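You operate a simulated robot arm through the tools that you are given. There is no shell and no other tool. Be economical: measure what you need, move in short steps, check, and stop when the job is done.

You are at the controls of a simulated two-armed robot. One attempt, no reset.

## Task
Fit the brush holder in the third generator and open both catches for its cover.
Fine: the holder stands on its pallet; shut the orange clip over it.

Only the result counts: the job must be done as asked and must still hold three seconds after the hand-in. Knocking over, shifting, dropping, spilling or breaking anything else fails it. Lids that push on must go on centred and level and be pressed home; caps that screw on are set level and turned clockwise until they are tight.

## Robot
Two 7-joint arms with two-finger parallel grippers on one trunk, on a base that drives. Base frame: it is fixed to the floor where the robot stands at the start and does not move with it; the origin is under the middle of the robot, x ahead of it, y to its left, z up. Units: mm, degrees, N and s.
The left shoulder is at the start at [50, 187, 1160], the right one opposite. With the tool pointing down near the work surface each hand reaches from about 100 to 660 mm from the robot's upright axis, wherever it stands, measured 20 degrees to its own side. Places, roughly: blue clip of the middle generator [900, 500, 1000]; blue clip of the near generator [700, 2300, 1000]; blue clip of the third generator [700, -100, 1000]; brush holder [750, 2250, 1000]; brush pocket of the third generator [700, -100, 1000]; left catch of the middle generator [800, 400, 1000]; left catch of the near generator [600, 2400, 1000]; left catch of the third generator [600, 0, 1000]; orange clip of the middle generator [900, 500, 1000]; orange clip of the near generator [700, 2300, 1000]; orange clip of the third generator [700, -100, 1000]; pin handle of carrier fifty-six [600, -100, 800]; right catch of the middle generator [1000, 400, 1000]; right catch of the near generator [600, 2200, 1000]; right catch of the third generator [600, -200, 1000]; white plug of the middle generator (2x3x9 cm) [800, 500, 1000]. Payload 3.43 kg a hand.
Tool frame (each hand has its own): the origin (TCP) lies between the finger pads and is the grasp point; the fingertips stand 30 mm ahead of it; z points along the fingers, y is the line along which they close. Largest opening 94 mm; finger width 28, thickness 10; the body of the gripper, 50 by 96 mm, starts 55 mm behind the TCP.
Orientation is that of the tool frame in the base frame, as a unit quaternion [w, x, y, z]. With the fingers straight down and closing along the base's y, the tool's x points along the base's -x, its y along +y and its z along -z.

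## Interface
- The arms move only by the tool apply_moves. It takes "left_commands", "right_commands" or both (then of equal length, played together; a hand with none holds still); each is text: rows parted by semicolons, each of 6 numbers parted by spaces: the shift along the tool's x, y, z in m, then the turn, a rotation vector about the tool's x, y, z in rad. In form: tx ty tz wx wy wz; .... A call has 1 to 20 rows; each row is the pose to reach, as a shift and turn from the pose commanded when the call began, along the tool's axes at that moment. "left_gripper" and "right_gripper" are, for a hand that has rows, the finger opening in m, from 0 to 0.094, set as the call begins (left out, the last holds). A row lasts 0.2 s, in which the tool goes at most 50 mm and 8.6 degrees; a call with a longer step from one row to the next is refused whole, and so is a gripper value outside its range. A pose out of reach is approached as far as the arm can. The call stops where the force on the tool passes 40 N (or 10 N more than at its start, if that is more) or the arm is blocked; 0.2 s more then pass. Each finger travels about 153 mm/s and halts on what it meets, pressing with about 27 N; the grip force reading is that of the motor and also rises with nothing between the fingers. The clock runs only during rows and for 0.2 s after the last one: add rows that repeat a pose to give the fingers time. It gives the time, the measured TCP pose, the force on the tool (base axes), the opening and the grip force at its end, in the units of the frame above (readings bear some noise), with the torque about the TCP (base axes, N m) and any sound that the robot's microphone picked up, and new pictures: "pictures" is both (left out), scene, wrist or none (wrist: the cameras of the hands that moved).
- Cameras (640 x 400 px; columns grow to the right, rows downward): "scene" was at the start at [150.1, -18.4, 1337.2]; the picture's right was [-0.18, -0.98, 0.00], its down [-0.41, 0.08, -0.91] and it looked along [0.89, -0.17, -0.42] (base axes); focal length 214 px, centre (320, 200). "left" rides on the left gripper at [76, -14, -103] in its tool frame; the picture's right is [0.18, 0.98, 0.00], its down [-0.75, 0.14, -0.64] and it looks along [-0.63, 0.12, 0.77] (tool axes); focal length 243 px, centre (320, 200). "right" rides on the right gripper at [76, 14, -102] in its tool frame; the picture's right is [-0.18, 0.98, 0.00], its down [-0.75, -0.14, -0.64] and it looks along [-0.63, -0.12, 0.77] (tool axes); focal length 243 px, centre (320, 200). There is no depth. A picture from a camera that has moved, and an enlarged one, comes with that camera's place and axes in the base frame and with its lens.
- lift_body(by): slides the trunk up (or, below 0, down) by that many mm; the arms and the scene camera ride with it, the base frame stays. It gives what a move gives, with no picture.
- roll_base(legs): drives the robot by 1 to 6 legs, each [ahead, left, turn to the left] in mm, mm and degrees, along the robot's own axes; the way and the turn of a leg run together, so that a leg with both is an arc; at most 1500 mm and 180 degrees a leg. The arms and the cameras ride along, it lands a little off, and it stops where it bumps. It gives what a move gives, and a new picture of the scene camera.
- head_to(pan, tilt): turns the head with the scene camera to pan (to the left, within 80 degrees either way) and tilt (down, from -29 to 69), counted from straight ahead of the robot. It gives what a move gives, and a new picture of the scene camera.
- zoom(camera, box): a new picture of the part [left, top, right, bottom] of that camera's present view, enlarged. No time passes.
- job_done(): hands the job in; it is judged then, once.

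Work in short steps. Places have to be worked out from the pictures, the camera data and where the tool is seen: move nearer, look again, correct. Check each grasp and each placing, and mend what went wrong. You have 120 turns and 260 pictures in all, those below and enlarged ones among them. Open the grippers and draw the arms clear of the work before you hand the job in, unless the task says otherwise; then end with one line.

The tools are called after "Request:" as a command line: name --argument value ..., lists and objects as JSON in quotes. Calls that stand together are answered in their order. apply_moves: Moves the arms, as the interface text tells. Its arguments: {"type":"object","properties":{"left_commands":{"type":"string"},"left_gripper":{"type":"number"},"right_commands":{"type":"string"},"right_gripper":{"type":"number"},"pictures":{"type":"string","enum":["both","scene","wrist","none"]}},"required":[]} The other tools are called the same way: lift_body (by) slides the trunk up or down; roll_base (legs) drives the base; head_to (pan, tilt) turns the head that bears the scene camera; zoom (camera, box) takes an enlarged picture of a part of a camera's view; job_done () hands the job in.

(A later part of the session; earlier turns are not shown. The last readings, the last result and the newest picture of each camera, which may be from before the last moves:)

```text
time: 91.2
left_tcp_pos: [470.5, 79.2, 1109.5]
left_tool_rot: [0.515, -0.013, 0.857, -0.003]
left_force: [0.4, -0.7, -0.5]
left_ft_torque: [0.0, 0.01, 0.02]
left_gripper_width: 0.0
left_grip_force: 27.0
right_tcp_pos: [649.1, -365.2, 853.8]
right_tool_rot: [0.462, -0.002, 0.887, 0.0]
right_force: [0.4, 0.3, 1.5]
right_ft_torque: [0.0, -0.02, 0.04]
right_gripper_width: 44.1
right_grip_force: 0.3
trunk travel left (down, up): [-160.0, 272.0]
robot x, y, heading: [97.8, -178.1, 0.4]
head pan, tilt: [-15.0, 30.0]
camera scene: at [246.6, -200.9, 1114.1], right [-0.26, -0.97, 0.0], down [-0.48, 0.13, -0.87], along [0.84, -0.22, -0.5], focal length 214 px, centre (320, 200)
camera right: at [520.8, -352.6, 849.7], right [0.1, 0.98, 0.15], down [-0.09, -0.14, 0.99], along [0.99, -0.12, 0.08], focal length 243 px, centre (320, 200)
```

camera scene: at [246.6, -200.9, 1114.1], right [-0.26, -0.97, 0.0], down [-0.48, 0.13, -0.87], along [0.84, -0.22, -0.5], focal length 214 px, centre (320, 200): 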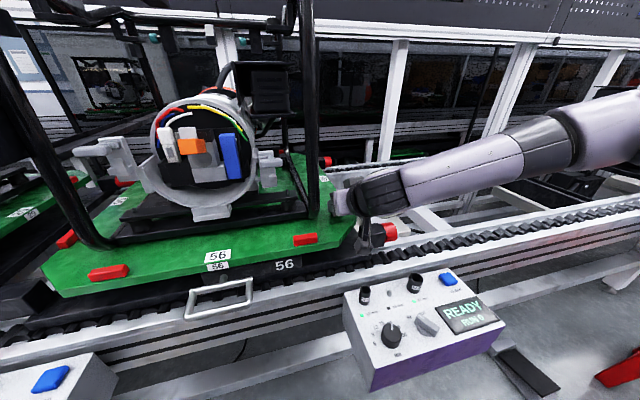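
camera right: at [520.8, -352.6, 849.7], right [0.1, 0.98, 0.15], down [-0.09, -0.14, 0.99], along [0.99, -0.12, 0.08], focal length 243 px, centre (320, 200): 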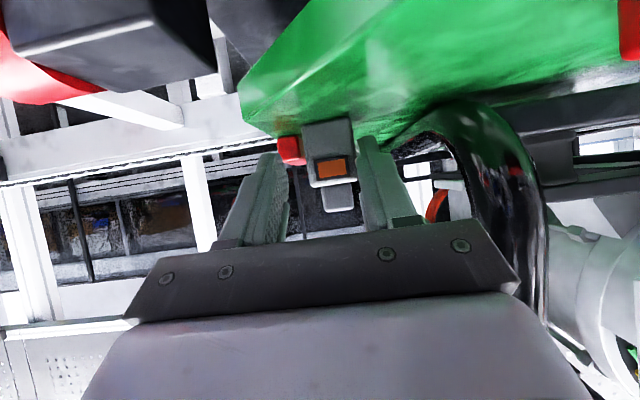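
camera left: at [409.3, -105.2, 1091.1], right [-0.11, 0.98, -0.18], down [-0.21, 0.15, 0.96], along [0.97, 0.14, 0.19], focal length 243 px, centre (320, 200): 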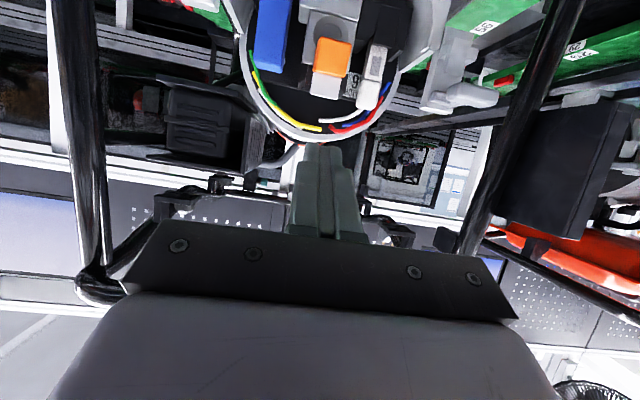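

Nudged and upright. Now rise and reposition to straddle the cap.

Request:
apply_moves --right_commands "-0.017 0 -0.012 0 0 0; -0.0335 0.0 -0.0236 0 0 0; -0.0335 0.0075 -0.0236 0 0 0" --right_gripper 0.034 --pictures "none"

Request:
apply_moves --right_commands "-0.004 0 0.014 0 0 0; -0.002 0 0.0255 0 0 0; -0.002 0 0.0255 0 0 0" --pictures "wrist"

```text
time: 92.0
left_tcp_pos: [470.3, 78.5, 1108.5]
left_tool_rot: [0.515, -0.013, 0.857, -0.003]
left_force: [-0.3, 0.2, 0.3]
left_ft_torque: [0.0, 0.02, -0.01]
left_gripper_width: 0.0
left_grip_force: 27.0
right_tcp_pos: [650.7, -358.3, 896.6]
right_tool_rot: [0.461, -0.002, 0.888, 0.001]
right_force: [-0.2, -0.1, 0.3]
right_ft_torque: [0.0, -0.02, -0.01]
right_gripper_width: 33.9
right_grip_force: 0.1
trunk travel left (down, up): [-160.0, 272.0]
robot x, y, heading: [95.8, -173.3, 0.1]
head pan, tilt: [-15.0, 30.0]
```

```text
time: 92.8
left_tcp_pos: [471.6, 79.2, 1109.6]
left_tool_rot: [0.515, -0.013, 0.857, -0.003]
left_force: [0.3, 0.5, -0.3]
left_ft_torque: [0.0, 0.01, 0.02]
left_gripper_width: 0.0
left_grip_force: 27.4
right_tcp_pos: [670.9, -358.8, 881.3]
right_tool_rot: [0.461, -0.001, 0.887, 0.0]
right_force: [0.2, -0.1, -0.1]
right_ft_torque: [-0.02, 0.02, 0.02]
right_gripper_width: 34.0
right_grip_force: 0.0
trunk travel left (down, up): [-160.0, 272.0]
robot x, y, heading: [99.2, -175.6, -0.0]
head pan, tilt: [-15.0, 30.0]
camera right: at [543.1, -345.9, 878.1], right [0.1, 0.98, 0.15], down [-0.09, -0.14, 0.99], along [0.99, -0.12, 0.08], focal length 243 px, centre (320, 200)
```

right: 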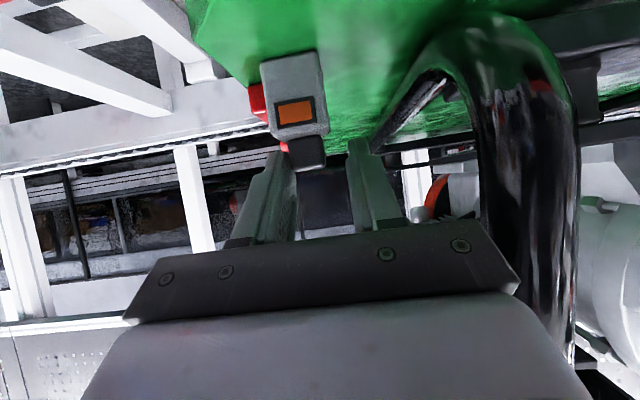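

The holder sits ~8 mm further right than the gripper centre; shift and look again.

Request:
apply_moves --right_commands "0 -0.0045 0 0 0 0; 0 -0.0085 0 0 0 0; 0 -0.0085 0 0 0 0" --pictures "wrist"

Request:
zoom --camera "right" --box '[240, 40, 400, 200]'

```text
time: 93.6
left_tcp_pos: [471.6, 80.1, 1109.1]
left_tool_rot: [0.515, -0.014, 0.857, -0.002]
left_force: [0.4, 0.6, 0.0]
left_ft_torque: [-0.01, 0.02, 0.02]
left_gripper_width: 0.0
left_grip_force: 27.1
right_tcp_pos: [671.0, -366.1, 881.2]
right_tool_rot: [0.462, -0.001, 0.887, 0.001]
right_force: [-0.2, -0.2, -1.7]
right_ft_torque: [0.04, 0.01, -0.02]
right_gripper_width: 33.9
right_grip_force: 0.1
trunk travel left (down, up): [-160.0, 272.0]
robot x, y, heading: [98.5, -176.7, -0.0]
head pan, tilt: [-15.0, 30.0]
camera right: at [543.8, -354.0, 878.8], right [0.1, 0.98, 0.15], down [-0.09, -0.14, 0.99], along [0.99, -0.12, 0.08], focal length 243 px, centre (320, 200)
```

right: 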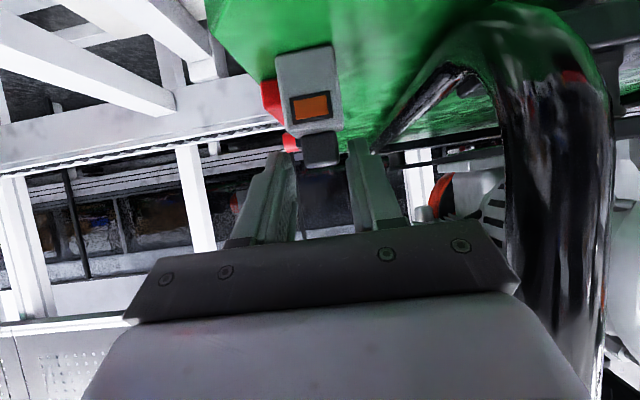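

```text
2.50 times, centred on (320, 120) of right
camera zoom: at [543.8, -354.0, 878.8], right [0.1, 0.98, 0.15], down [-0.09, -0.14, 0.99], along [0.99, -0.12, 0.08], focal length 606 px, centre (320, 400)
```

zoom: 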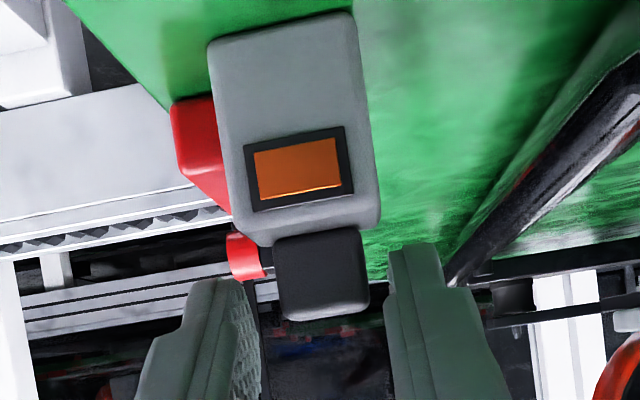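

Centred on the cap. Body top seems near z 853, so raise 5 mm, then close on the cap.

Request:
apply_moves --right_commands "-0.0041 0 -0.0029 0 0 0; -0.0041 0 -0.0029 0 0 0" --pictures "none"

Request:
apply_moves --right_commands "0 0 0 0 0 0; 0 0 0 0 0 0" --right_gripper 0.01 --pictures "wrist"

```text
time: 94.2
left_tcp_pos: [471.2, 78.8, 1108.9]
left_tool_rot: [0.515, -0.013, 0.857, -0.003]
left_force: [0.7, -0.2, -0.3]
left_ft_torque: [0.01, -0.02, -0.02]
left_gripper_width: 0.1
left_grip_force: 26.8
right_tcp_pos: [671.3, -367.6, 886.3]
right_tool_rot: [0.461, 0.0, 0.887, -0.001]
right_force: [-0.3, -0.4, -0.6]
right_ft_torque: [0.0, -0.01, -0.01]
right_gripper_width: 34.1
right_grip_force: 0.0
trunk travel left (down, up): [-160.0, 272.0]
robot x, y, heading: [99.3, -175.1, 0.3]
head pan, tilt: [-15.0, 30.0]
```

```text
time: 94.8
left_tcp_pos: [471.3, 79.2, 1109.6]
left_tool_rot: [0.515, -0.013, 0.857, -0.004]
left_force: [0.4, -0.4, -0.6]
left_ft_torque: [0.04, -0.01, -0.01]
left_gripper_width: 0.3
left_grip_force: 27.0
right_tcp_pos: [671.0, -365.5, 886.6]
right_tool_rot: [0.462, -0.002, 0.887, 0.0]
right_force: [1.7, 4.5, 0.6]
right_ft_torque: [0.24, -0.07, 0.09]
right_gripper_width: 19.8
right_grip_force: 26.9
trunk travel left (down, up): [-160.0, 272.0]
robot x, y, heading: [99.6, -175.8, 0.1]
head pan, tilt: [-15.0, 30.0]
camera right: at [543.4, -353.2, 883.1], right [0.1, 0.98, 0.15], down [-0.09, -0.14, 0.99], along [0.99, -0.11, 0.08], focal length 243 px, centre (320, 200)
```

right: 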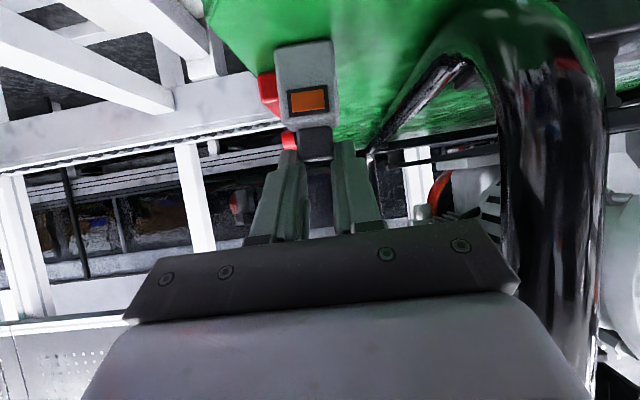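

Cap gripped (19.8 mm). Lift 40 mm and check.

Request:
apply_moves --right_commands "-0.008 0 -0.006 0 0 0; -0.016 0 -0.0115 0 0 0; -0.025 0 -0.017 0 0 0; -0.033 0 -0.023 0 0 0" --pictures "both"

Request:
zoom --camera "right" --box '[240, 20, 400, 180]'

```text
time: 95.8
left_tcp_pos: [470.6, 78.7, 1108.9]
left_tool_rot: [0.515, -0.014, 0.857, -0.002]
left_force: [-0.1, 0.3, -0.9]
left_ft_torque: [0.03, 0.03, 0.0]
left_gripper_width: 0.0
left_grip_force: 26.8
right_tcp_pos: [672.6, -367.7, 926.7]
right_tool_rot: [0.461, -0.001, 0.888, -0.001]
right_force: [-0.7, 0.2, 0.0]
right_ft_torque: [-0.03, -0.04, 0.01]
right_gripper_width: 19.2
right_grip_force: 27.1
trunk travel left (down, up): [-160.0, 272.0]
robot x, y, heading: [99.9, -176.3, 0.1]
head pan, tilt: [-15.0, 30.0]
camera scene: at [246.6, -200.9, 1114.1], right [-0.26, -0.97, 0.0], down [-0.48, 0.13, -0.87], along [0.84, -0.22, -0.5], focal length 214 px, centre (320, 200)
camera right: at [544.8, -355.1, 924.0], right [0.1, 0.98, 0.15], down [-0.09, -0.14, 0.99], along [0.99, -0.12, 0.08], focal length 243 px, centre (320, 200)
```

scene: 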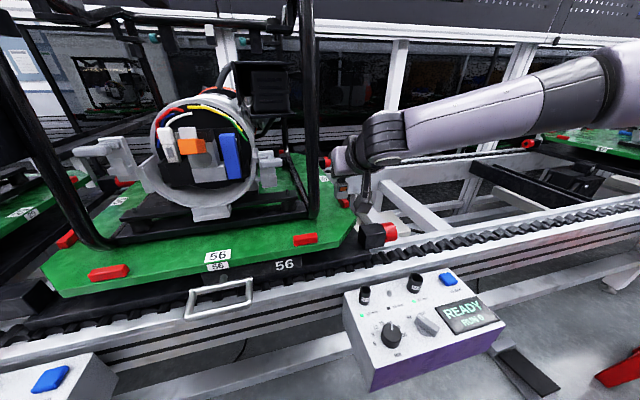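
right: 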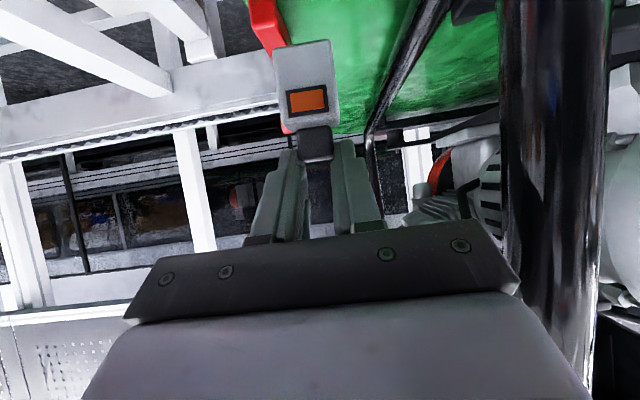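

```text
2.50 times, centred on (320, 100) of right
camera zoom: at [544.8, -355.1, 924.0], right [0.1, 0.98, 0.15], down [-0.09, -0.14, 0.99], along [0.99, -0.12, 0.08], focal length 606 px, centre (320, 450)
```

zoom: 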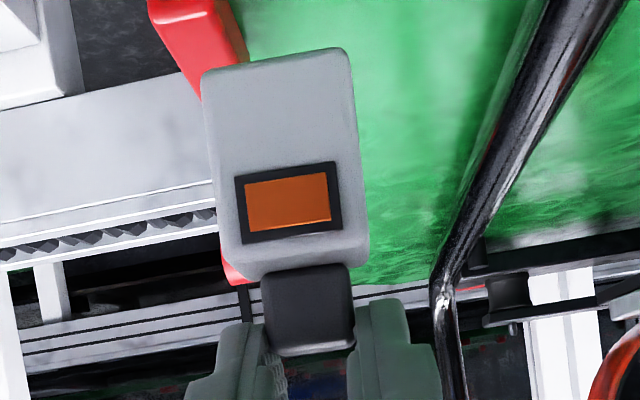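

Good hold; holder bottom = TCP z −73, centre ≈ TCP x +12. Now zoom on the pocket with the clip open.

Request:
zoom --camera "scene" --box '[180, 118, 228, 158]'

Request:
zoom --camera "left" --box '[0, 0, 640, 400]'

```text
10.00 times, centred on (204, 138) of scene
camera zoom: at [246.6, -200.9, 1114.1], right [-0.26, -0.97, 0.0], down [-0.48, 0.13, -0.87], along [0.84, -0.22, -0.5], focal length 2145 px, centre (1480, 820)
```

zoom: 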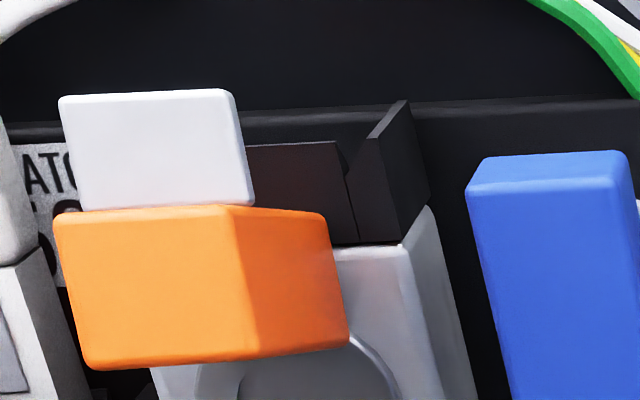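

```text
1.00 times, centred on (320, 200) of left (not enlarged: the box is as wide or as high as the picture)
camera zoom: at [344.3, 62.9, 1090.3], right [-0.11, 0.98, -0.18], down [-0.22, 0.15, 0.96], along [0.97, 0.14, 0.19], focal length 243 px, centre (320, 200)
```

zoom: 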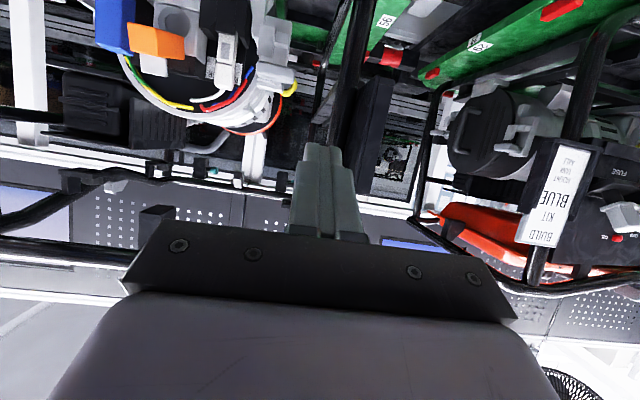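

Retract the left hand further left, and bring the right hand back, across, and up in front of the pocket.

Request:
apply_moves --left_commands "0 0.04 0 0 0 0; 0 0.08 0 0 0 0; 0 0.12 0 0 0 0; 0 0.12 0 0 0 0" --right_commands "0.02 0 -0.035 0 0 0; 0.04 0 -0.07 0 0 0; 0.06 0 -0.105 0 0 0; 0.075 0 -0.135 0 0 0" --pictures "none"

```text
time: 96.8
left_tcp_pos: [468.4, 200.3, 1104.4]
left_tool_rot: [0.515, -0.013, 0.857, -0.002]
left_force: [0.2, -0.2, -0.8]
left_ft_torque: [-0.02, -0.03, 0.03]
left_gripper_width: 0.1
left_grip_force: 26.3
right_tcp_pos: [517.7, -368.3, 942.1]
right_tool_rot: [0.461, -0.001, 0.887, 0.0]
right_force: [0.5, 0.3, -0.2]
right_ft_torque: [0.01, -0.03, -0.02]
right_gripper_width: 19.3
right_grip_force: 26.3
trunk travel left (down, up): [-160.0, 272.0]
robot x, y, heading: [99.5, -178.5, -0.0]
head pan, tilt: [-15.0, 30.0]
```

Request:
apply_moves --right_commands "-0.022 0.04 -0.0154 0 0 0; -0.044 0.08 -0.0308 0 0 0; -0.066 0.12 -0.0462 0 0 0; -0.088 0.16 -0.0616 0 0 0; -0.11 0.2 -0.077 0 0 0; -0.132 0.24 -0.0924 0 0 0; -0.154 0.28 -0.108 0 0 0" --pictures "both"

```text
time: 98.4
left_tcp_pos: [468.1, 198.2, 1105.9]
left_tool_rot: [0.515, -0.013, 0.857, -0.003]
left_force: [0.2, -0.7, -0.3]
left_ft_torque: [0.05, 0.01, -0.01]
left_gripper_width: 0.0
left_grip_force: 27.4
right_tcp_pos: [519.7, -292.3, 1068.8]
right_tool_rot: [0.461, -0.001, 0.887, 0.0]
right_force: [-0.2, -0.1, -0.2]
right_ft_torque: [0.0, 0.01, 0.01]
right_gripper_width: 19.1
right_grip_force: 26.3
right hand out of reach, approached as far as the arm can: row 3, 4, 5, 6, 7
trunk travel left (down, up): [-160.0, 272.0]
robot x, y, heading: [100.6, -176.2, -0.0]
head pan, tilt: [-15.0, 30.0]
camera scene: at [246.7, -200.9, 1114.1], right [-0.26, -0.97, 0.0], down [-0.48, 0.13, -0.87], along [0.84, -0.22, -0.5], focal length 214 px, centre (320, 200)
camera right: at [391.4, -280.2, 1065.1], right [0.1, 0.98, 0.15], down [-0.09, -0.14, 0.99], along [0.99, -0.12, 0.08], focal length 243 px, centre (320, 200)
```

scene: 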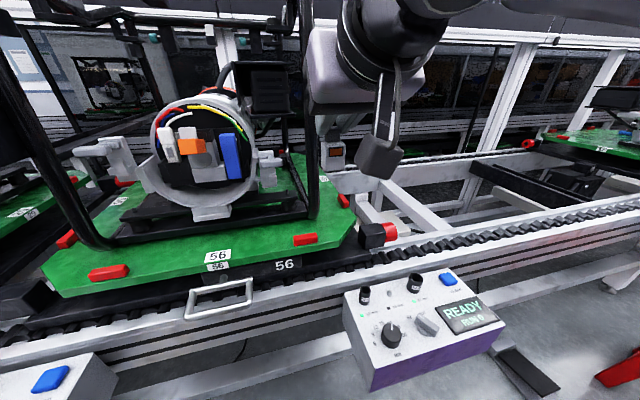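
right: 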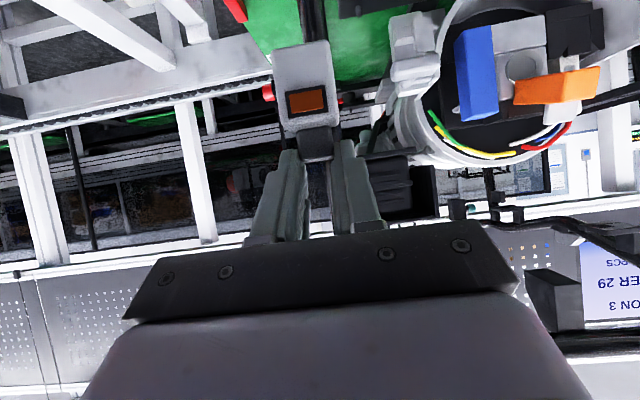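

Out of reach sideways from here; drive the base left 125 mm and raise the trunk 90 mm.

Request:
roll_base --legs '[[0, 122, 0]]'

Request:
lift_body --by 90

Request:
head_to --pan -8 --tilt 28

```text
time: 100.1
left_tcp_pos: [465.6, 323.4, 1103.5]
left_tool_rot: [0.515, -0.015, 0.857, -0.002]
left_force: [-0.6, 0.8, -0.2]
left_ft_torque: [-0.01, -0.01, -0.01]
left_gripper_width: 0.1
left_grip_force: 27.7
right_tcp_pos: [520.0, -167.7, 1068.5]
right_tool_rot: [0.461, -0.002, 0.887, 0.0]
right_force: [0.6, -0.4, -0.8]
right_ft_torque: [-0.02, 0.02, -0.02]
right_gripper_width: 19.0
right_grip_force: 27.3
trunk travel left (down, up): [-160.0, 272.0]
robot x, y, heading: [97.7, -52.3, 0.3]
head pan, tilt: [-15.0, 30.0]
camera scene: at [246.2, -76.9, 1114.1], right [-0.25, -0.97, 0.0], down [-0.48, 0.13, -0.87], along [0.84, -0.22, -0.5], focal length 214 px, centre (320, 200)
```

scene: 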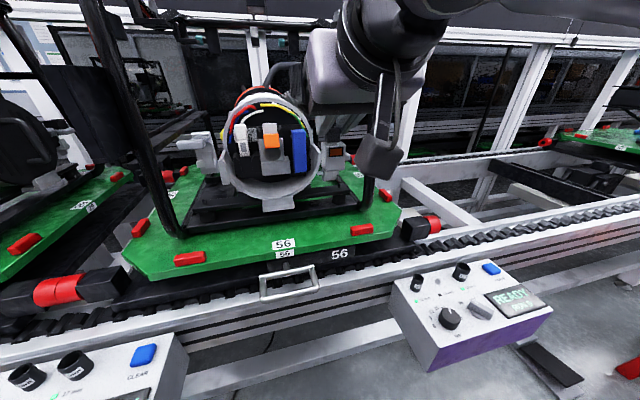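

```text
time: 101.4
left_tcp_pos: [466.0, 324.5, 1194.4]
left_tool_rot: [0.515, -0.014, 0.857, -0.002]
left_force: [0.9, -0.3, 0.4]
left_ft_torque: [0.03, 0.0, -0.02]
left_gripper_width: 0.1
left_grip_force: 27.1
right_tcp_pos: [520.2, -167.1, 1158.8]
right_tool_rot: [0.461, -0.003, 0.887, 0.001]
right_force: [0.6, 0.5, -1.8]
right_ft_torque: [0.03, 0.02, 0.02]
right_gripper_width: 19.0
right_grip_force: 27.1
trunk travel left (down, up): [-250.0, 182.0]
robot x, y, heading: [94.3, -52.4, 0.6]
head pan, tilt: [-15.0, 30.0]
```

```text
time: 102.1
left_tcp_pos: [465.9, 324.7, 1195.4]
left_tool_rot: [0.515, -0.015, 0.857, -0.002]
left_force: [0.4, -0.1, 0.6]
left_ft_torque: [0.0, -0.02, 0.0]
left_gripper_width: 0.0
left_grip_force: 26.7
right_tcp_pos: [518.9, -167.9, 1158.1]
right_tool_rot: [0.461, -0.003, 0.888, 0.001]
right_force: [-0.3, -0.4, -1.8]
right_ft_torque: [-0.01, 0.02, 0.01]
right_gripper_width: 19.3
right_grip_force: 26.8
trunk travel left (down, up): [-250.0, 182.0]
robot x, y, heading: [101.5, -52.1, 0.2]
head pan, tilt: [-8.0, 28.0]
camera scene: at [249.1, -66.3, 1207.3], right [-0.13, -0.99, 0.0], down [-0.47, 0.06, -0.88], along [0.88, -0.12, -0.47], focal length 214 px, centre (320, 200)
```

scene: 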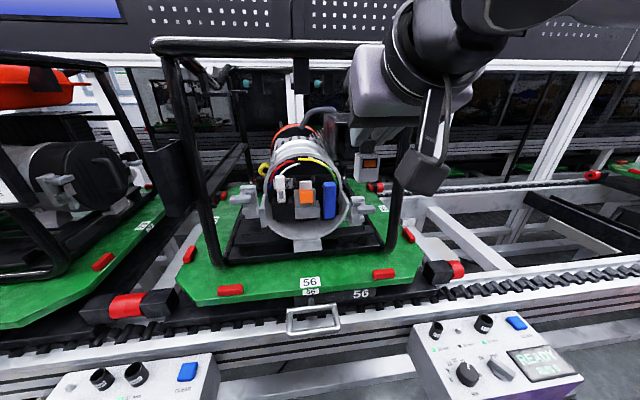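

Request:
zoom --camera "scene" --box '[285, 172, 341, 212]'

```text
10.00 times, centred on (313, 192) of scene
camera zoom: at [249.1, -66.3, 1207.3], right [-0.13, -0.99, 0.0], down [-0.47, 0.06, -0.88], along [0.88, -0.12, -0.47], focal length 2145 px, centre (390, 280)
```

zoom: 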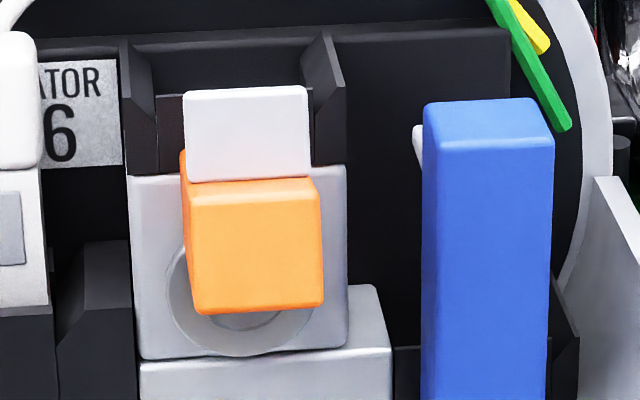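

Pocket inner width ≈34 mm centred y≈-89, x≈670–701. Bring the holder above it: TCP target (672, -88.5, 1150).

Request:
apply_moves --right_commands "-0.014 0.03 0.022 0 0 0; -0.028 0.06 0.044 0 0 0; -0.042 0.079 0.066 0 0 0; -0.056 0.079 0.088 0 0 0; -0.07 0.079 0.11 0 0 0" --pictures "both"

```text
time: 103.3
left_tcp_pos: [464.7, 323.8, 1195.7]
left_tool_rot: [0.516, -0.015, 0.856, -0.002]
left_force: [-0.4, 0.1, -0.8]
left_ft_torque: [-0.02, -0.03, -0.03]
left_gripper_width: 0.0
left_grip_force: 27.3
right_tcp_pos: [589.0, -169.8, 1110.8]
right_tool_rot: [0.463, -0.003, 0.887, 0.001]
right_force: [-0.6, 0.0, 0.9]
right_ft_torque: [-0.03, 0.02, 0.01]
right_gripper_width: 19.3
right_grip_force: 26.6
right hand out of reach, approached as far as the arm can: row 1, 2, 3, 4, 5
trunk travel left (down, up): [-250.0, 182.0]
robot x, y, heading: [100.1, -53.7, 0.8]
head pan, tilt: [-8.0, 28.0]
camera scene: at [247.6, -66.0, 1207.6], right [-0.13, -0.99, 0.0], down [-0.46, 0.06, -0.88], along [0.88, -0.12, -0.47], focal length 214 px, centre (320, 200)
camera right: at [461.4, -158.1, 1106.1], right [0.1, 0.98, 0.15], down [-0.09, -0.14, 0.99], along [0.99, -0.11, 0.08], focal length 243 px, centre (320, 200)
```

scene: 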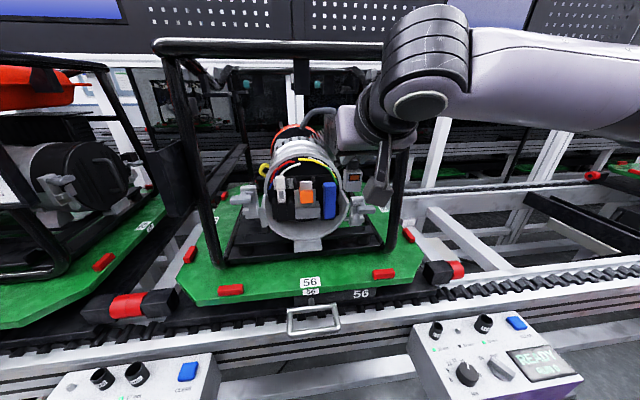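
right: 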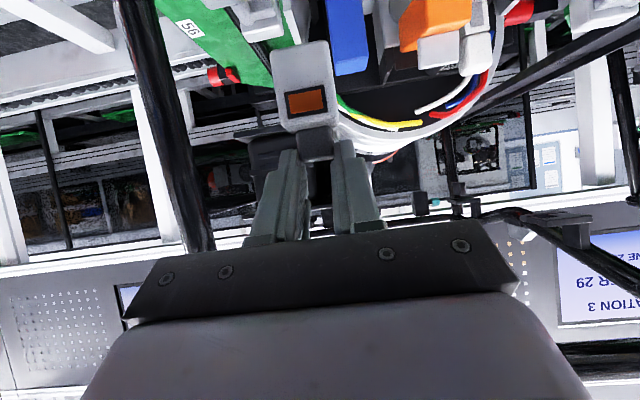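

The right arm can't cross that far inward. Back the base off 75 mm and go left 80 mm so the pocket lies more on the right arm's side.

Request:
roll_base --legs '[[-80, 0, -0.5], [0, 85, 0]]'

```text
time: 105.3
left_tcp_pos: [391.1, 405.5, 1194.9]
left_tool_rot: [0.515, -0.011, 0.857, -0.003]
left_force: [-0.6, -0.4, 0.1]
left_ft_torque: [0.02, 0.03, -0.02]
left_gripper_width: 0.0
left_grip_force: 27.0
right_tcp_pos: [510.6, -90.2, 1109.2]
right_tool_rot: [0.461, 0.002, 0.888, -0.001]
right_force: [0.2, 0.4, -0.8]
right_ft_torque: [0.0, 0.0, -0.03]
right_gripper_width: 18.8
right_grip_force: 26.9
trunk travel left (down, up): [-250.0, 182.0]
robot x, y, heading: [20.5, 36.1, -0.3]
head pan, tilt: [-8.0, 28.0]
camera scene: at [170.3, 18.0, 1207.3], right [-0.14, -0.99, 0.0], down [-0.46, 0.07, -0.88], along [0.87, -0.13, -0.47], focal length 214 px, centre (320, 200)
```

scene: 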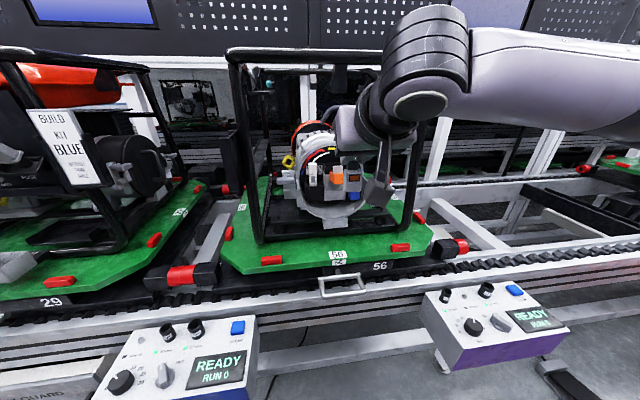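

Now the hand is at y -90. Raise to z≈1150 and forward to x≈560 first.

Request:
apply_moves --right_commands "-0.031 0.001 0.009 0 0 0; -0.062 0.001 0.017 0 0 0" --pictures "none"

```text
time: 105.9
left_tcp_pos: [389.5, 405.3, 1194.8]
left_tool_rot: [0.515, -0.011, 0.857, -0.004]
left_force: [0.2, -0.2, 0.6]
left_ft_torque: [0.01, -0.01, 0.02]
left_gripper_width: 0.1
left_grip_force: 27.3
right_tcp_pos: [533.8, -103.7, 1126.9]
right_tool_rot: [0.461, 0.002, 0.887, -0.002]
right_force: [0.2, -1.2, -0.9]
right_ft_torque: [-0.01, -0.01, 0.04]
right_gripper_width: 19.0
right_grip_force: 26.9
right hand out of reach, approached as far as the arm can: row 1, 2
trunk travel left (down, up): [-250.0, 182.0]
robot x, y, heading: [20.7, 34.2, -0.2]
head pan, tilt: [-8.0, 28.0]
```

Limited by posture. Before lifting, check where the hanging driver is relative to my right forearm.

Request:
head_to --pan -50 --tilt 0

```text
time: 107.0
left_tcp_pos: [391.2, 406.5, 1194.4]
left_tool_rot: [0.515, -0.011, 0.857, -0.004]
left_force: [-0.1, 0.0, -0.6]
left_ft_torque: [0.02, -0.01, 0.0]
left_gripper_width: 0.0
left_grip_force: 27.4
right_tcp_pos: [533.9, -104.8, 1125.0]
right_tool_rot: [0.461, 0.001, 0.888, -0.001]
right_force: [0.2, -0.4, -0.6]
right_ft_torque: [-0.02, 0.0, 0.01]
right_gripper_width: 19.0
right_grip_force: 27.1
trunk travel left (down, up): [-250.0, 182.0]
robot x, y, heading: [19.9, 29.6, -0.3]
head pan, tilt: [-50.0, 0.0]
camera scene: at [137.7, -38.4, 1252.4], right [-0.77, -0.64, 0.0], down [0.0, 0.0, -1.0], along [0.64, -0.77, 0.0], focal length 214 px, centre (320, 200)
```

scene: 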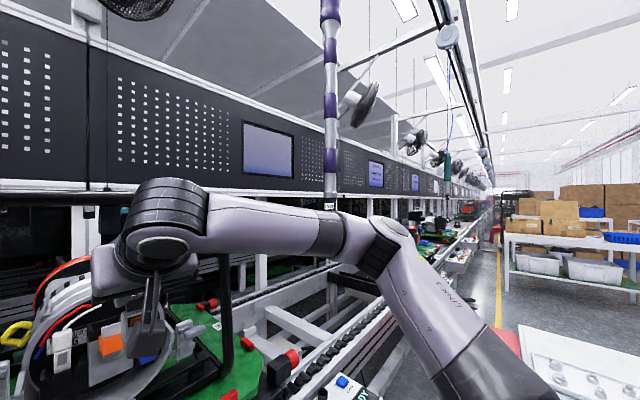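

The driver hangs ~10 cm beyond the forearm; a vertical lift is safe. Raise the trunk 170 mm.

Request:
lift_body --by 170

Request:
apply_moves --right_commands "0.03 0.005 0.015 0 0 0; 0.06 0.01 0.03 0 0 0; 0.09 0.015 0.045 0 0 0" --pictures "scene"

```text
time: 109.0
left_tcp_pos: [390.7, 405.7, 1364.6]
left_tool_rot: [0.515, -0.012, 0.857, -0.003]
left_force: [-0.2, 0.0, 0.5]
left_ft_torque: [0.02, -0.04, 0.04]
left_gripper_width: 0.4
left_grip_force: 27.3
right_tcp_pos: [534.2, -104.3, 1296.7]
right_tool_rot: [0.461, 0.002, 0.887, -0.001]
right_force: [-0.2, -0.5, -0.8]
right_ft_torque: [-0.01, -0.01, 0.0]
right_gripper_width: 18.9
right_grip_force: 27.0
trunk travel left (down, up): [-420.0, 12.0]
robot x, y, heading: [20.8, 29.9, 0.0]
head pan, tilt: [-50.0, 0.0]
```

```text
time: 109.8
left_tcp_pos: [391.0, 406.7, 1364.0]
left_tool_rot: [0.515, -0.01, 0.857, -0.005]
left_force: [-0.3, -0.2, -0.1]
left_ft_torque: [-0.03, 0.03, 0.03]
left_gripper_width: 0.0
left_grip_force: 27.0
right_tcp_pos: [521.4, -87.6, 1195.6]
right_tool_rot: [0.461, 0.003, 0.887, -0.001]
right_force: [-0.4, -0.3, -0.3]
right_ft_torque: [-0.02, -0.03, -0.03]
right_gripper_width: 19.0
right_grip_force: 27.4
trunk travel left (down, up): [-420.0, 12.0]
robot x, y, heading: [14.1, 30.3, -0.4]
head pan, tilt: [-50.0, 0.0]
camera scene: at [138.0, -38.5, 1422.5], right [-0.77, -0.64, 0.0], down [0.0, 0.0, -1.0], along [0.64, -0.77, 0.0], focal length 214 px, centre (320, 200)
```

scene: 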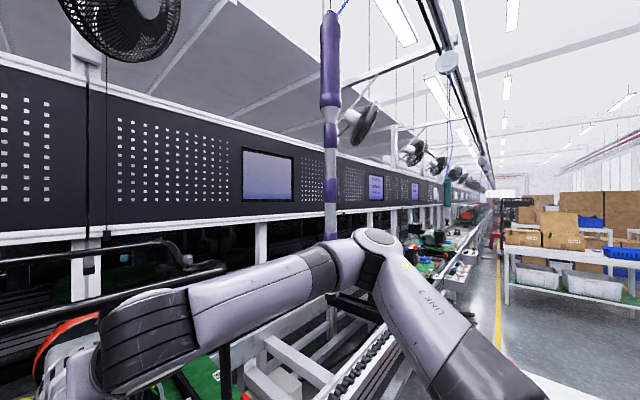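

Reachable now. Advance to above the pocket: TCP (672,-88.5,1150).

Request:
apply_moves --right_commands "-0.0125 0 0.0374 0 0 0; -0.025 0 0.0747 0 0 0; -0.0375 -0.001 0.112 0 0 0; -0.05 -0.001 0.149 0 0 0; -0.05 -0.001 0.149 0 0 0" --pictures "wrist"

Request:
head_to --pan -9 --tilt 36

```text
time: 111.0
left_tcp_pos: [390.9, 405.9, 1363.8]
left_tool_rot: [0.516, -0.011, 0.857, -0.004]
left_force: [0.0, 0.7, -0.4]
left_ft_torque: [0.0, 0.0, -0.01]
left_gripper_width: 0.2
left_grip_force: 26.9
right_tcp_pos: [637.6, -138.8, 1158.1]
right_tool_rot: [0.461, 0.001, 0.888, -0.001]
right_force: [-0.8, -0.1, -0.6]
right_ft_torque: [-0.02, -0.03, -0.01]
right_gripper_width: 19.0
right_grip_force: 26.8
right hand out of reach, approached as far as the arm can: row 1, 2, 3, 4, 5
trunk travel left (down, up): [-420.0, 12.0]
robot x, y, heading: [18.2, 31.1, -0.3]
head pan, tilt: [-50.0, 0.0]
camera right: at [508.9, -125.5, 1153.8], right [0.11, 0.98, 0.15], down [-0.09, -0.14, 0.99], along [0.99, -0.12, 0.08], focal length 243 px, centre (320, 200)
```

right: 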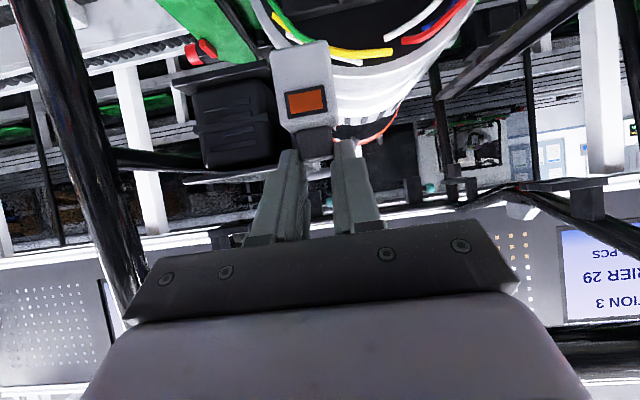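

```text
time: 112.0
left_tcp_pos: [391.0, 406.3, 1364.3]
left_tool_rot: [0.515, -0.01, 0.857, -0.004]
left_force: [-0.2, 0.0, 0.3]
left_ft_torque: [0.01, -0.01, 0.03]
left_gripper_width: 0.0
left_grip_force: 26.5
right_tcp_pos: [636.4, -138.3, 1157.0]
right_tool_rot: [0.462, 0.001, 0.887, -0.001]
right_force: [-0.3, -0.1, -0.3]
right_ft_torque: [0.0, 0.01, -0.02]
right_gripper_width: 19.1
right_grip_force: 27.1
trunk travel left (down, up): [-420.0, 12.0]
robot x, y, heading: [22.4, 32.0, -0.2]
head pan, tilt: [-9.0, 36.0]
camera scene: at [166.4, 16.7, 1364.8], right [-0.16, -0.99, 0.0], down [-0.58, 0.09, -0.81], along [0.8, -0.13, -0.59], focal length 214 px, centre (320, 200)
```

scene: 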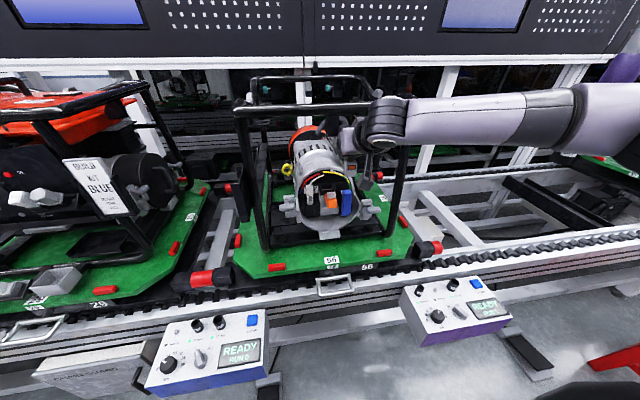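

It's simply reach. I'll retract the hand, then bring the base to x≈97, y≈-40 and turn it 12° left so the right shoulder is closer.

Request:
apply_moves --right_commands "0.016 0 -0.037 0 0 0; 0.032 0 -0.074 0 0 0; 0.048 0 -0.11 0 0 0; 0.06 0 -0.14 0 0 0; 0.07 0 -0.165 0 0 0" --pictures "none"

Request:
roll_base --legs '[[0, -70, 0], [75, 0, 0], [0, 0, 12]]'

```text
time: 113.2
left_tcp_pos: [390.3, 405.5, 1363.8]
left_tool_rot: [0.516, -0.011, 0.857, -0.004]
left_force: [0.4, 0.3, -0.4]
left_ft_torque: [0.01, -0.01, -0.01]
left_gripper_width: 0.0
left_grip_force: 26.5
right_tcp_pos: [458.3, -135.9, 1194.2]
right_tool_rot: [0.461, 0.003, 0.887, -0.002]
right_force: [0.5, -0.5, -0.4]
right_ft_torque: [-0.01, -0.02, -0.02]
right_gripper_width: 18.9
right_grip_force: 26.7
trunk travel left (down, up): [-420.0, 12.0]
robot x, y, heading: [15.8, 33.1, 0.2]
head pan, tilt: [-9.0, 36.0]
```

```text
time: 115.3
left_tcp_pos: [467.2, 329.0, 1365.6]
left_tool_rot: [0.515, -0.006, 0.857, -0.006]
left_force: [0.0, -0.8, 0.2]
left_ft_torque: [0.01, -0.06, 0.0]
left_gripper_width: 0.2
left_grip_force: 27.0
right_tcp_pos: [531.5, -212.3, 1194.8]
right_tool_rot: [0.461, 0.006, 0.887, -0.003]
right_force: [0.2, -0.4, -0.3]
right_ft_torque: [-0.01, 0.02, 0.02]
right_gripper_width: 19.0
right_grip_force: 26.6
trunk travel left (down, up): [-420.0, 12.0]
robot x, y, heading: [93.1, -38.9, -0.8]
head pan, tilt: [-9.0, 36.0]
stopped in leg 2: the robot was blocked; the commanded pose is now the measured one
camera scene: at [239.5, -58.2, 1364.9], right [-0.17, -0.99, 0.0], down [-0.58, 0.1, -0.81], along [0.8, -0.13, -0.59], focal length 214 px, centre (320, 200)
```

scene: 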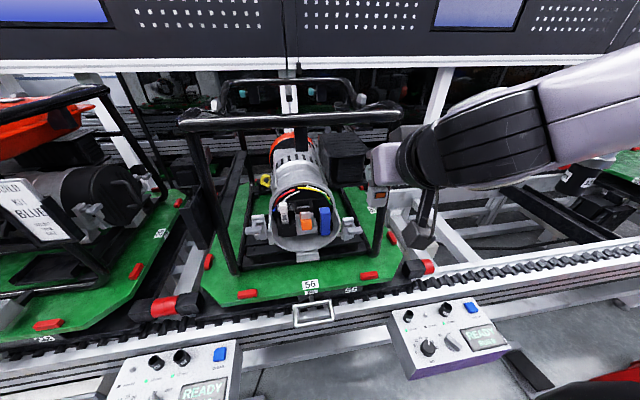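

Base at (93,-39). Test whether the hand can now reach inward.

Request:
apply_moves --right_commands "-0.01 0.035 0.015 0 0 0; -0.02 0.07 0.03 0 0 0; -0.03 0.105 0.045 0 0 0; -0.04 0.124 0.065 0 0 0; -0.04 0.124 0.085 0 0 0" --pictures "none"

```text
time: 116.5
left_tcp_pos: [467.8, 330.8, 1365.1]
left_tool_rot: [0.515, -0.008, 0.857, -0.006]
left_force: [-0.4, -0.2, -0.5]
left_ft_torque: [-0.01, -0.01, -0.03]
left_gripper_width: 0.1
left_grip_force: 26.9
right_tcp_pos: [561.0, -156.6, 1193.0]
right_tool_rot: [0.461, 0.005, 0.887, -0.003]
right_force: [0.5, -0.5, -0.6]
right_ft_torque: [0.0, -0.03, 0.03]
right_gripper_width: 19.0
right_grip_force: 27.5
right hand out of reach, approached as far as the arm can: row 2, 3, 4, 5
trunk travel left (down, up): [-420.0, 12.0]
robot x, y, heading: [92.3, -38.9, -0.6]
head pan, tilt: [-9.0, 36.0]
```

Inward limit again, so I'll turn the base 12° left (after a small back-off) so the pocket sits further on the right arm's side.

Request:
roll_base --legs '[[-12, -8, 0], [0, 0, 13]]'

```text
time: 118.1
left_tcp_pos: [362.7, 396.7, 1363.6]
left_tool_rot: [0.512, -0.105, 0.851, 0.053]
left_force: [0.1, 0.1, 0.5]
left_ft_torque: [-0.02, 0.05, 0.02]
left_gripper_width: 0.0
left_grip_force: 26.6
right_tcp_pos: [563.6, -55.9, 1192.1]
right_tool_rot: [0.458, -0.095, 0.882, 0.05]
right_force: [-0.9, 0.7, -1.3]
right_ft_torque: [-0.02, -0.01, 0.02]
right_gripper_width: 19.0
right_grip_force: 26.7
trunk travel left (down, up): [-420.0, 12.0]
robot x, y, heading: [82.6, -52.6, 12.8]
head pan, tilt: [-9.0, 36.0]
camera scene: at [227.9, -31.9, 1364.8], right [0.06, -1.0, 0.0], down [-0.59, -0.03, -0.81], along [0.81, 0.05, -0.59], focal length 214 px, centre (320, 200)
```

scene: 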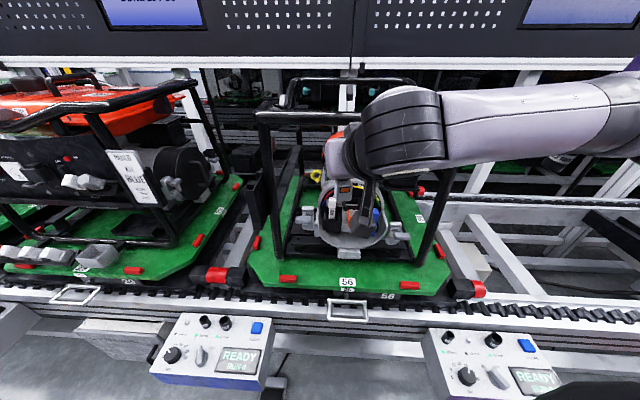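

Turned 12.8°. Now unyaw the tool by -12.3° and move toward (590,-88,1165).

Request:
apply_moves --right_commands "0.0 -0.012 0.0 0.0585 0 0.0412; 0.004 -0.024 0.01 0.117 0 0.0823; 0.008 -0.037 0.02 0.1756 0 0.1235; 0.0114 -0.0368 0.0307 0.1756 0 0.1235" --pictures "none"

```text
time: 119.1
left_tcp_pos: [362.7, 397.3, 1365.3]
left_tool_rot: [0.511, -0.104, 0.851, 0.052]
left_force: [0.2, 0.3, 0.1]
left_ft_torque: [0.0, 0.01, -0.01]
left_gripper_width: 0.1
left_grip_force: 26.3
right_tcp_pos: [589.7, -87.6, 1164.0]
right_tool_rot: [0.461, 0.0, 0.888, 0.001]
right_force: [0.9, -0.3, 0.2]
right_ft_torque: [-0.02, -0.01, 0.01]
right_gripper_width: 19.0
right_grip_force: 26.9
trunk travel left (down, up): [-420.0, 12.0]
robot x, y, heading: [81.1, -51.4, 12.4]
head pan, tilt: [-9.0, 36.0]
```

Works. Now forward to above the pocket (672,-88.5,1140).

Request:
apply_moves --right_commands "-0.0138 -0.0005 0.0405 0 0 0; -0.0277 -0.001 0.081 0 0 0; -0.0277 -0.001 0.081 0 0 0" --pictures "both"

```text
time: 119.7
left_tcp_pos: [363.2, 396.1, 1364.1]
left_tool_rot: [0.512, -0.105, 0.851, 0.053]
left_force: [1.2, 1.0, -0.2]
left_ft_torque: [-0.01, 0.01, -0.02]
left_gripper_width: 0.2
left_grip_force: 26.7
right_tcp_pos: [656.3, -94.1, 1145.1]
right_tool_rot: [0.46, -0.003, 0.888, 0.003]
right_force: [-23.4, -11.5, 5.6]
right_ft_torque: [0.69, -1.52, 0.08]
right_gripper_width: 18.9
right_grip_force: 26.8
right hand out of reach, approached as far as the arm can: row 2, 3
trunk travel left (down, up): [-420.0, 12.0]
robot x, y, heading: [81.4, -49.9, 12.1]
head pan, tilt: [-9.0, 36.0]
stopped in row 3 (right hand): the force on the tool passed its limit at 67 N (the readings are from after the stop); the commanded pose is now the measured one
camera scene: at [227.4, -32.4, 1364.9], right [0.06, -1.0, 0.0], down [-0.59, -0.03, -0.81], along [0.81, 0.05, -0.59], focal length 214 px, centre (320, 200)
camera right: at [527.6, -82.4, 1141.6], right [0.1, 0.98, 0.15], down [-0.09, -0.14, 0.99], along [0.99, -0.11, 0.07], focal length 243 px, centre (320, 200)
```

scene: 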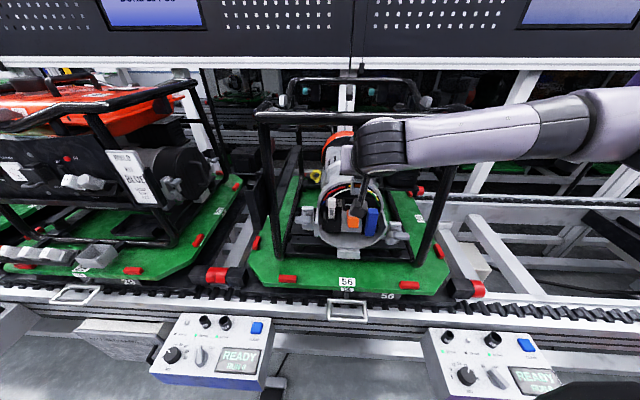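
right: 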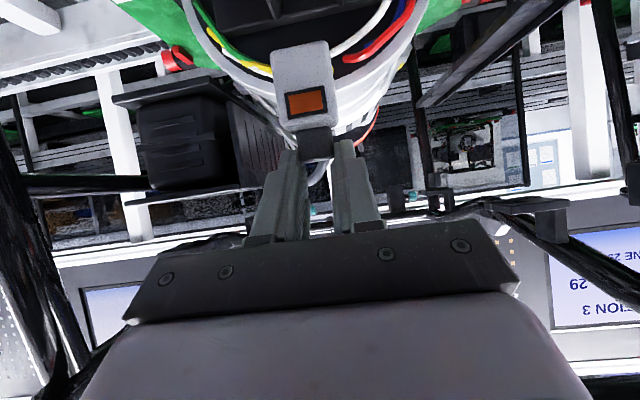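

Contact, probably wrist against the top bar. The holder has already passed the open clip, so go back slightly, descend to z≈1115.

Request:
apply_moves --right_commands "0.004 0.003 -0.006 0 0 0; 0.014 0.0055 0.002 0 0 0; 0.028 0.0055 0.0123 0 0 0; 0.028 0.0055 0.0123 0 0 0" --pictures "both"

Request:
zoom --camera "scene" --box '[290, 100, 430, 230]'

```text
time: 120.7
left_tcp_pos: [363.8, 396.4, 1364.0]
left_tool_rot: [0.511, -0.105, 0.851, 0.052]
left_force: [0.5, 0.9, 0.5]
left_ft_torque: [-0.01, 0.01, 0.01]
left_gripper_width: 0.3
left_grip_force: 26.8
right_tcp_pos: [649.6, -98.7, 1116.6]
right_tool_rot: [0.459, -0.003, 0.889, 0.003]
right_force: [0.5, -0.6, 0.1]
right_ft_torque: [-0.02, -0.05, -0.03]
right_gripper_width: 18.9
right_grip_force: 27.1
right hand out of reach, approached as far as the arm can: row 2, 3, 4
trunk travel left (down, up): [-420.0, 12.0]
robot x, y, heading: [83.0, -47.7, 12.3]
head pan, tilt: [-9.0, 36.0]
camera scene: at [227.9, -32.1, 1364.8], right [0.06, -1.0, 0.0], down [-0.59, -0.03, -0.81], along [0.81, 0.05, -0.59], focal length 214 px, centre (320, 200)
camera right: at [522.7, -87.4, 1113.1], right [0.1, 0.98, 0.15], down [-0.09, -0.14, 0.99], along [0.99, -0.11, 0.07], focal length 243 px, centre (320, 200)
```

scene: 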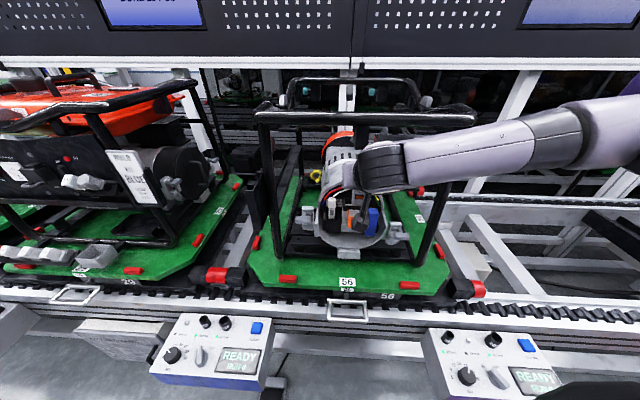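
right: 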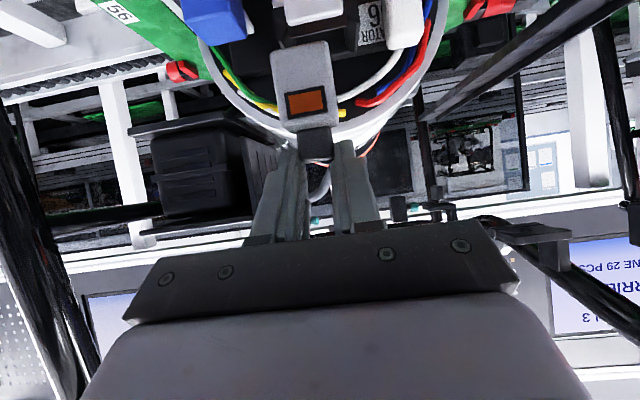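

```text
3.08 times, centred on (360, 165) of scene
camera zoom: at [227.9, -32.1, 1364.8], right [0.06, -1.0, 0.0], down [-0.59, -0.03, -0.81], along [0.81, 0.05, -0.59], focal length 660 px, centre (197, 308)
```

zoom: 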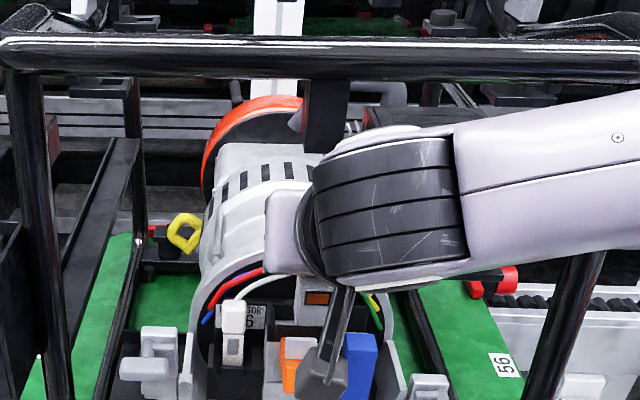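

Inward limit once more at y≈-99. Withdraw, turn the base 12° more, then return.

Request:
apply_moves --right_commands "0.0 0 -0.035 0 0 0; 0.005 0 -0.07 0 0 0; 0.015 0 -0.1 0 0 0; 0.02 -0.02 -0.13 0 0 0" --pictures "none"

Request:
roll_base --legs '[[0, 0, 13]]'

```text
time: 121.7
left_tcp_pos: [363.8, 397.1, 1364.7]
left_tool_rot: [0.511, -0.105, 0.851, 0.053]
left_force: [-0.8, 0.2, 0.0]
left_ft_torque: [-0.01, 0.0, 0.01]
left_gripper_width: 0.1
left_grip_force: 26.2
right_tcp_pos: [532.0, -119.6, 1172.0]
right_tool_rot: [0.46, -0.004, 0.888, 0.003]
right_force: [0.8, -0.7, 0.2]
right_ft_torque: [0.01, 0.04, 0.0]
right_gripper_width: 19.3
right_grip_force: 27.5
trunk travel left (down, up): [-420.0, 12.0]
robot x, y, heading: [82.4, -47.7, 12.5]
head pan, tilt: [-9.0, 36.0]
```

```text
time: 122.9
left_tcp_pos: [260.4, 446.9, 1364.1]
left_tool_rot: [0.502, -0.196, 0.835, 0.107]
left_force: [0.0, -0.1, 0.1]
left_ft_torque: [-0.02, -0.02, 0.01]
left_gripper_width: 0.2
left_grip_force: 27.3
right_tcp_pos: [538.4, -19.0, 1172.6]
right_tool_rot: [0.456, -0.101, 0.882, 0.053]
right_force: [0.5, -0.2, -1.8]
right_ft_torque: [-0.03, -0.04, 0.03]
right_gripper_width: 18.9
right_grip_force: 26.7
trunk travel left (down, up): [-420.0, 12.0]
robot x, y, heading: [80.7, -48.3, 24.9]
head pan, tilt: [-9.0, 36.0]
camera scene: at [220.6, -1.3, 1364.8], right [0.27, -0.96, 0.0], down [-0.57, -0.16, -0.81], along [0.78, 0.22, -0.59], focal length 214 px, centre (320, 200)
```

scene: 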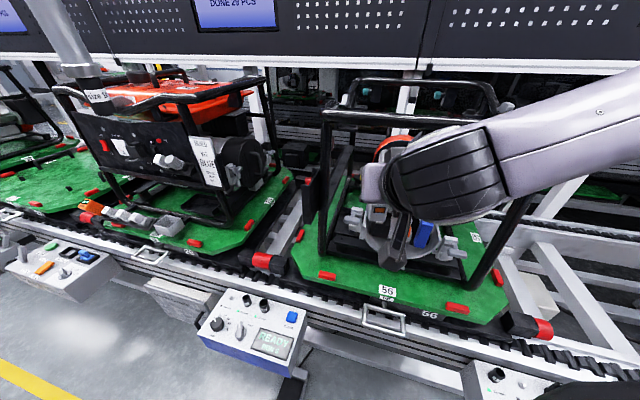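

Request:
apply_moves --right_commands "-0.0024 -0.02 0.009 0.047 0 0.033; -0.0048 -0.04 0.018 0.094 0 0.066; -0.0072 -0.06 0.0265 0.14 0 0.099; -0.0096 -0.0794 0.0354 0.1873 0 0.1317" --pictures "none"

```text
time: 123.9
left_tcp_pos: [261.0, 446.1, 1364.2]
left_tool_rot: [0.502, -0.196, 0.836, 0.107]
left_force: [0.4, 0.4, 0.1]
left_ft_torque: [-0.02, -0.04, -0.01]
left_gripper_width: 0.1
left_grip_force: 26.9
right_tcp_pos: [590.1, -91.4, 1159.2]
right_tool_rot: [0.46, 0.001, 0.888, 0.001]
right_force: [-0.5, -0.2, -0.1]
right_ft_torque: [-0.02, 0.0, 0.01]
right_gripper_width: 19.0
right_grip_force: 27.7
trunk travel left (down, up): [-420.0, 12.0]
robot x, y, heading: [80.4, -46.8, 25.1]
head pan, tilt: [-9.0, 36.0]
```

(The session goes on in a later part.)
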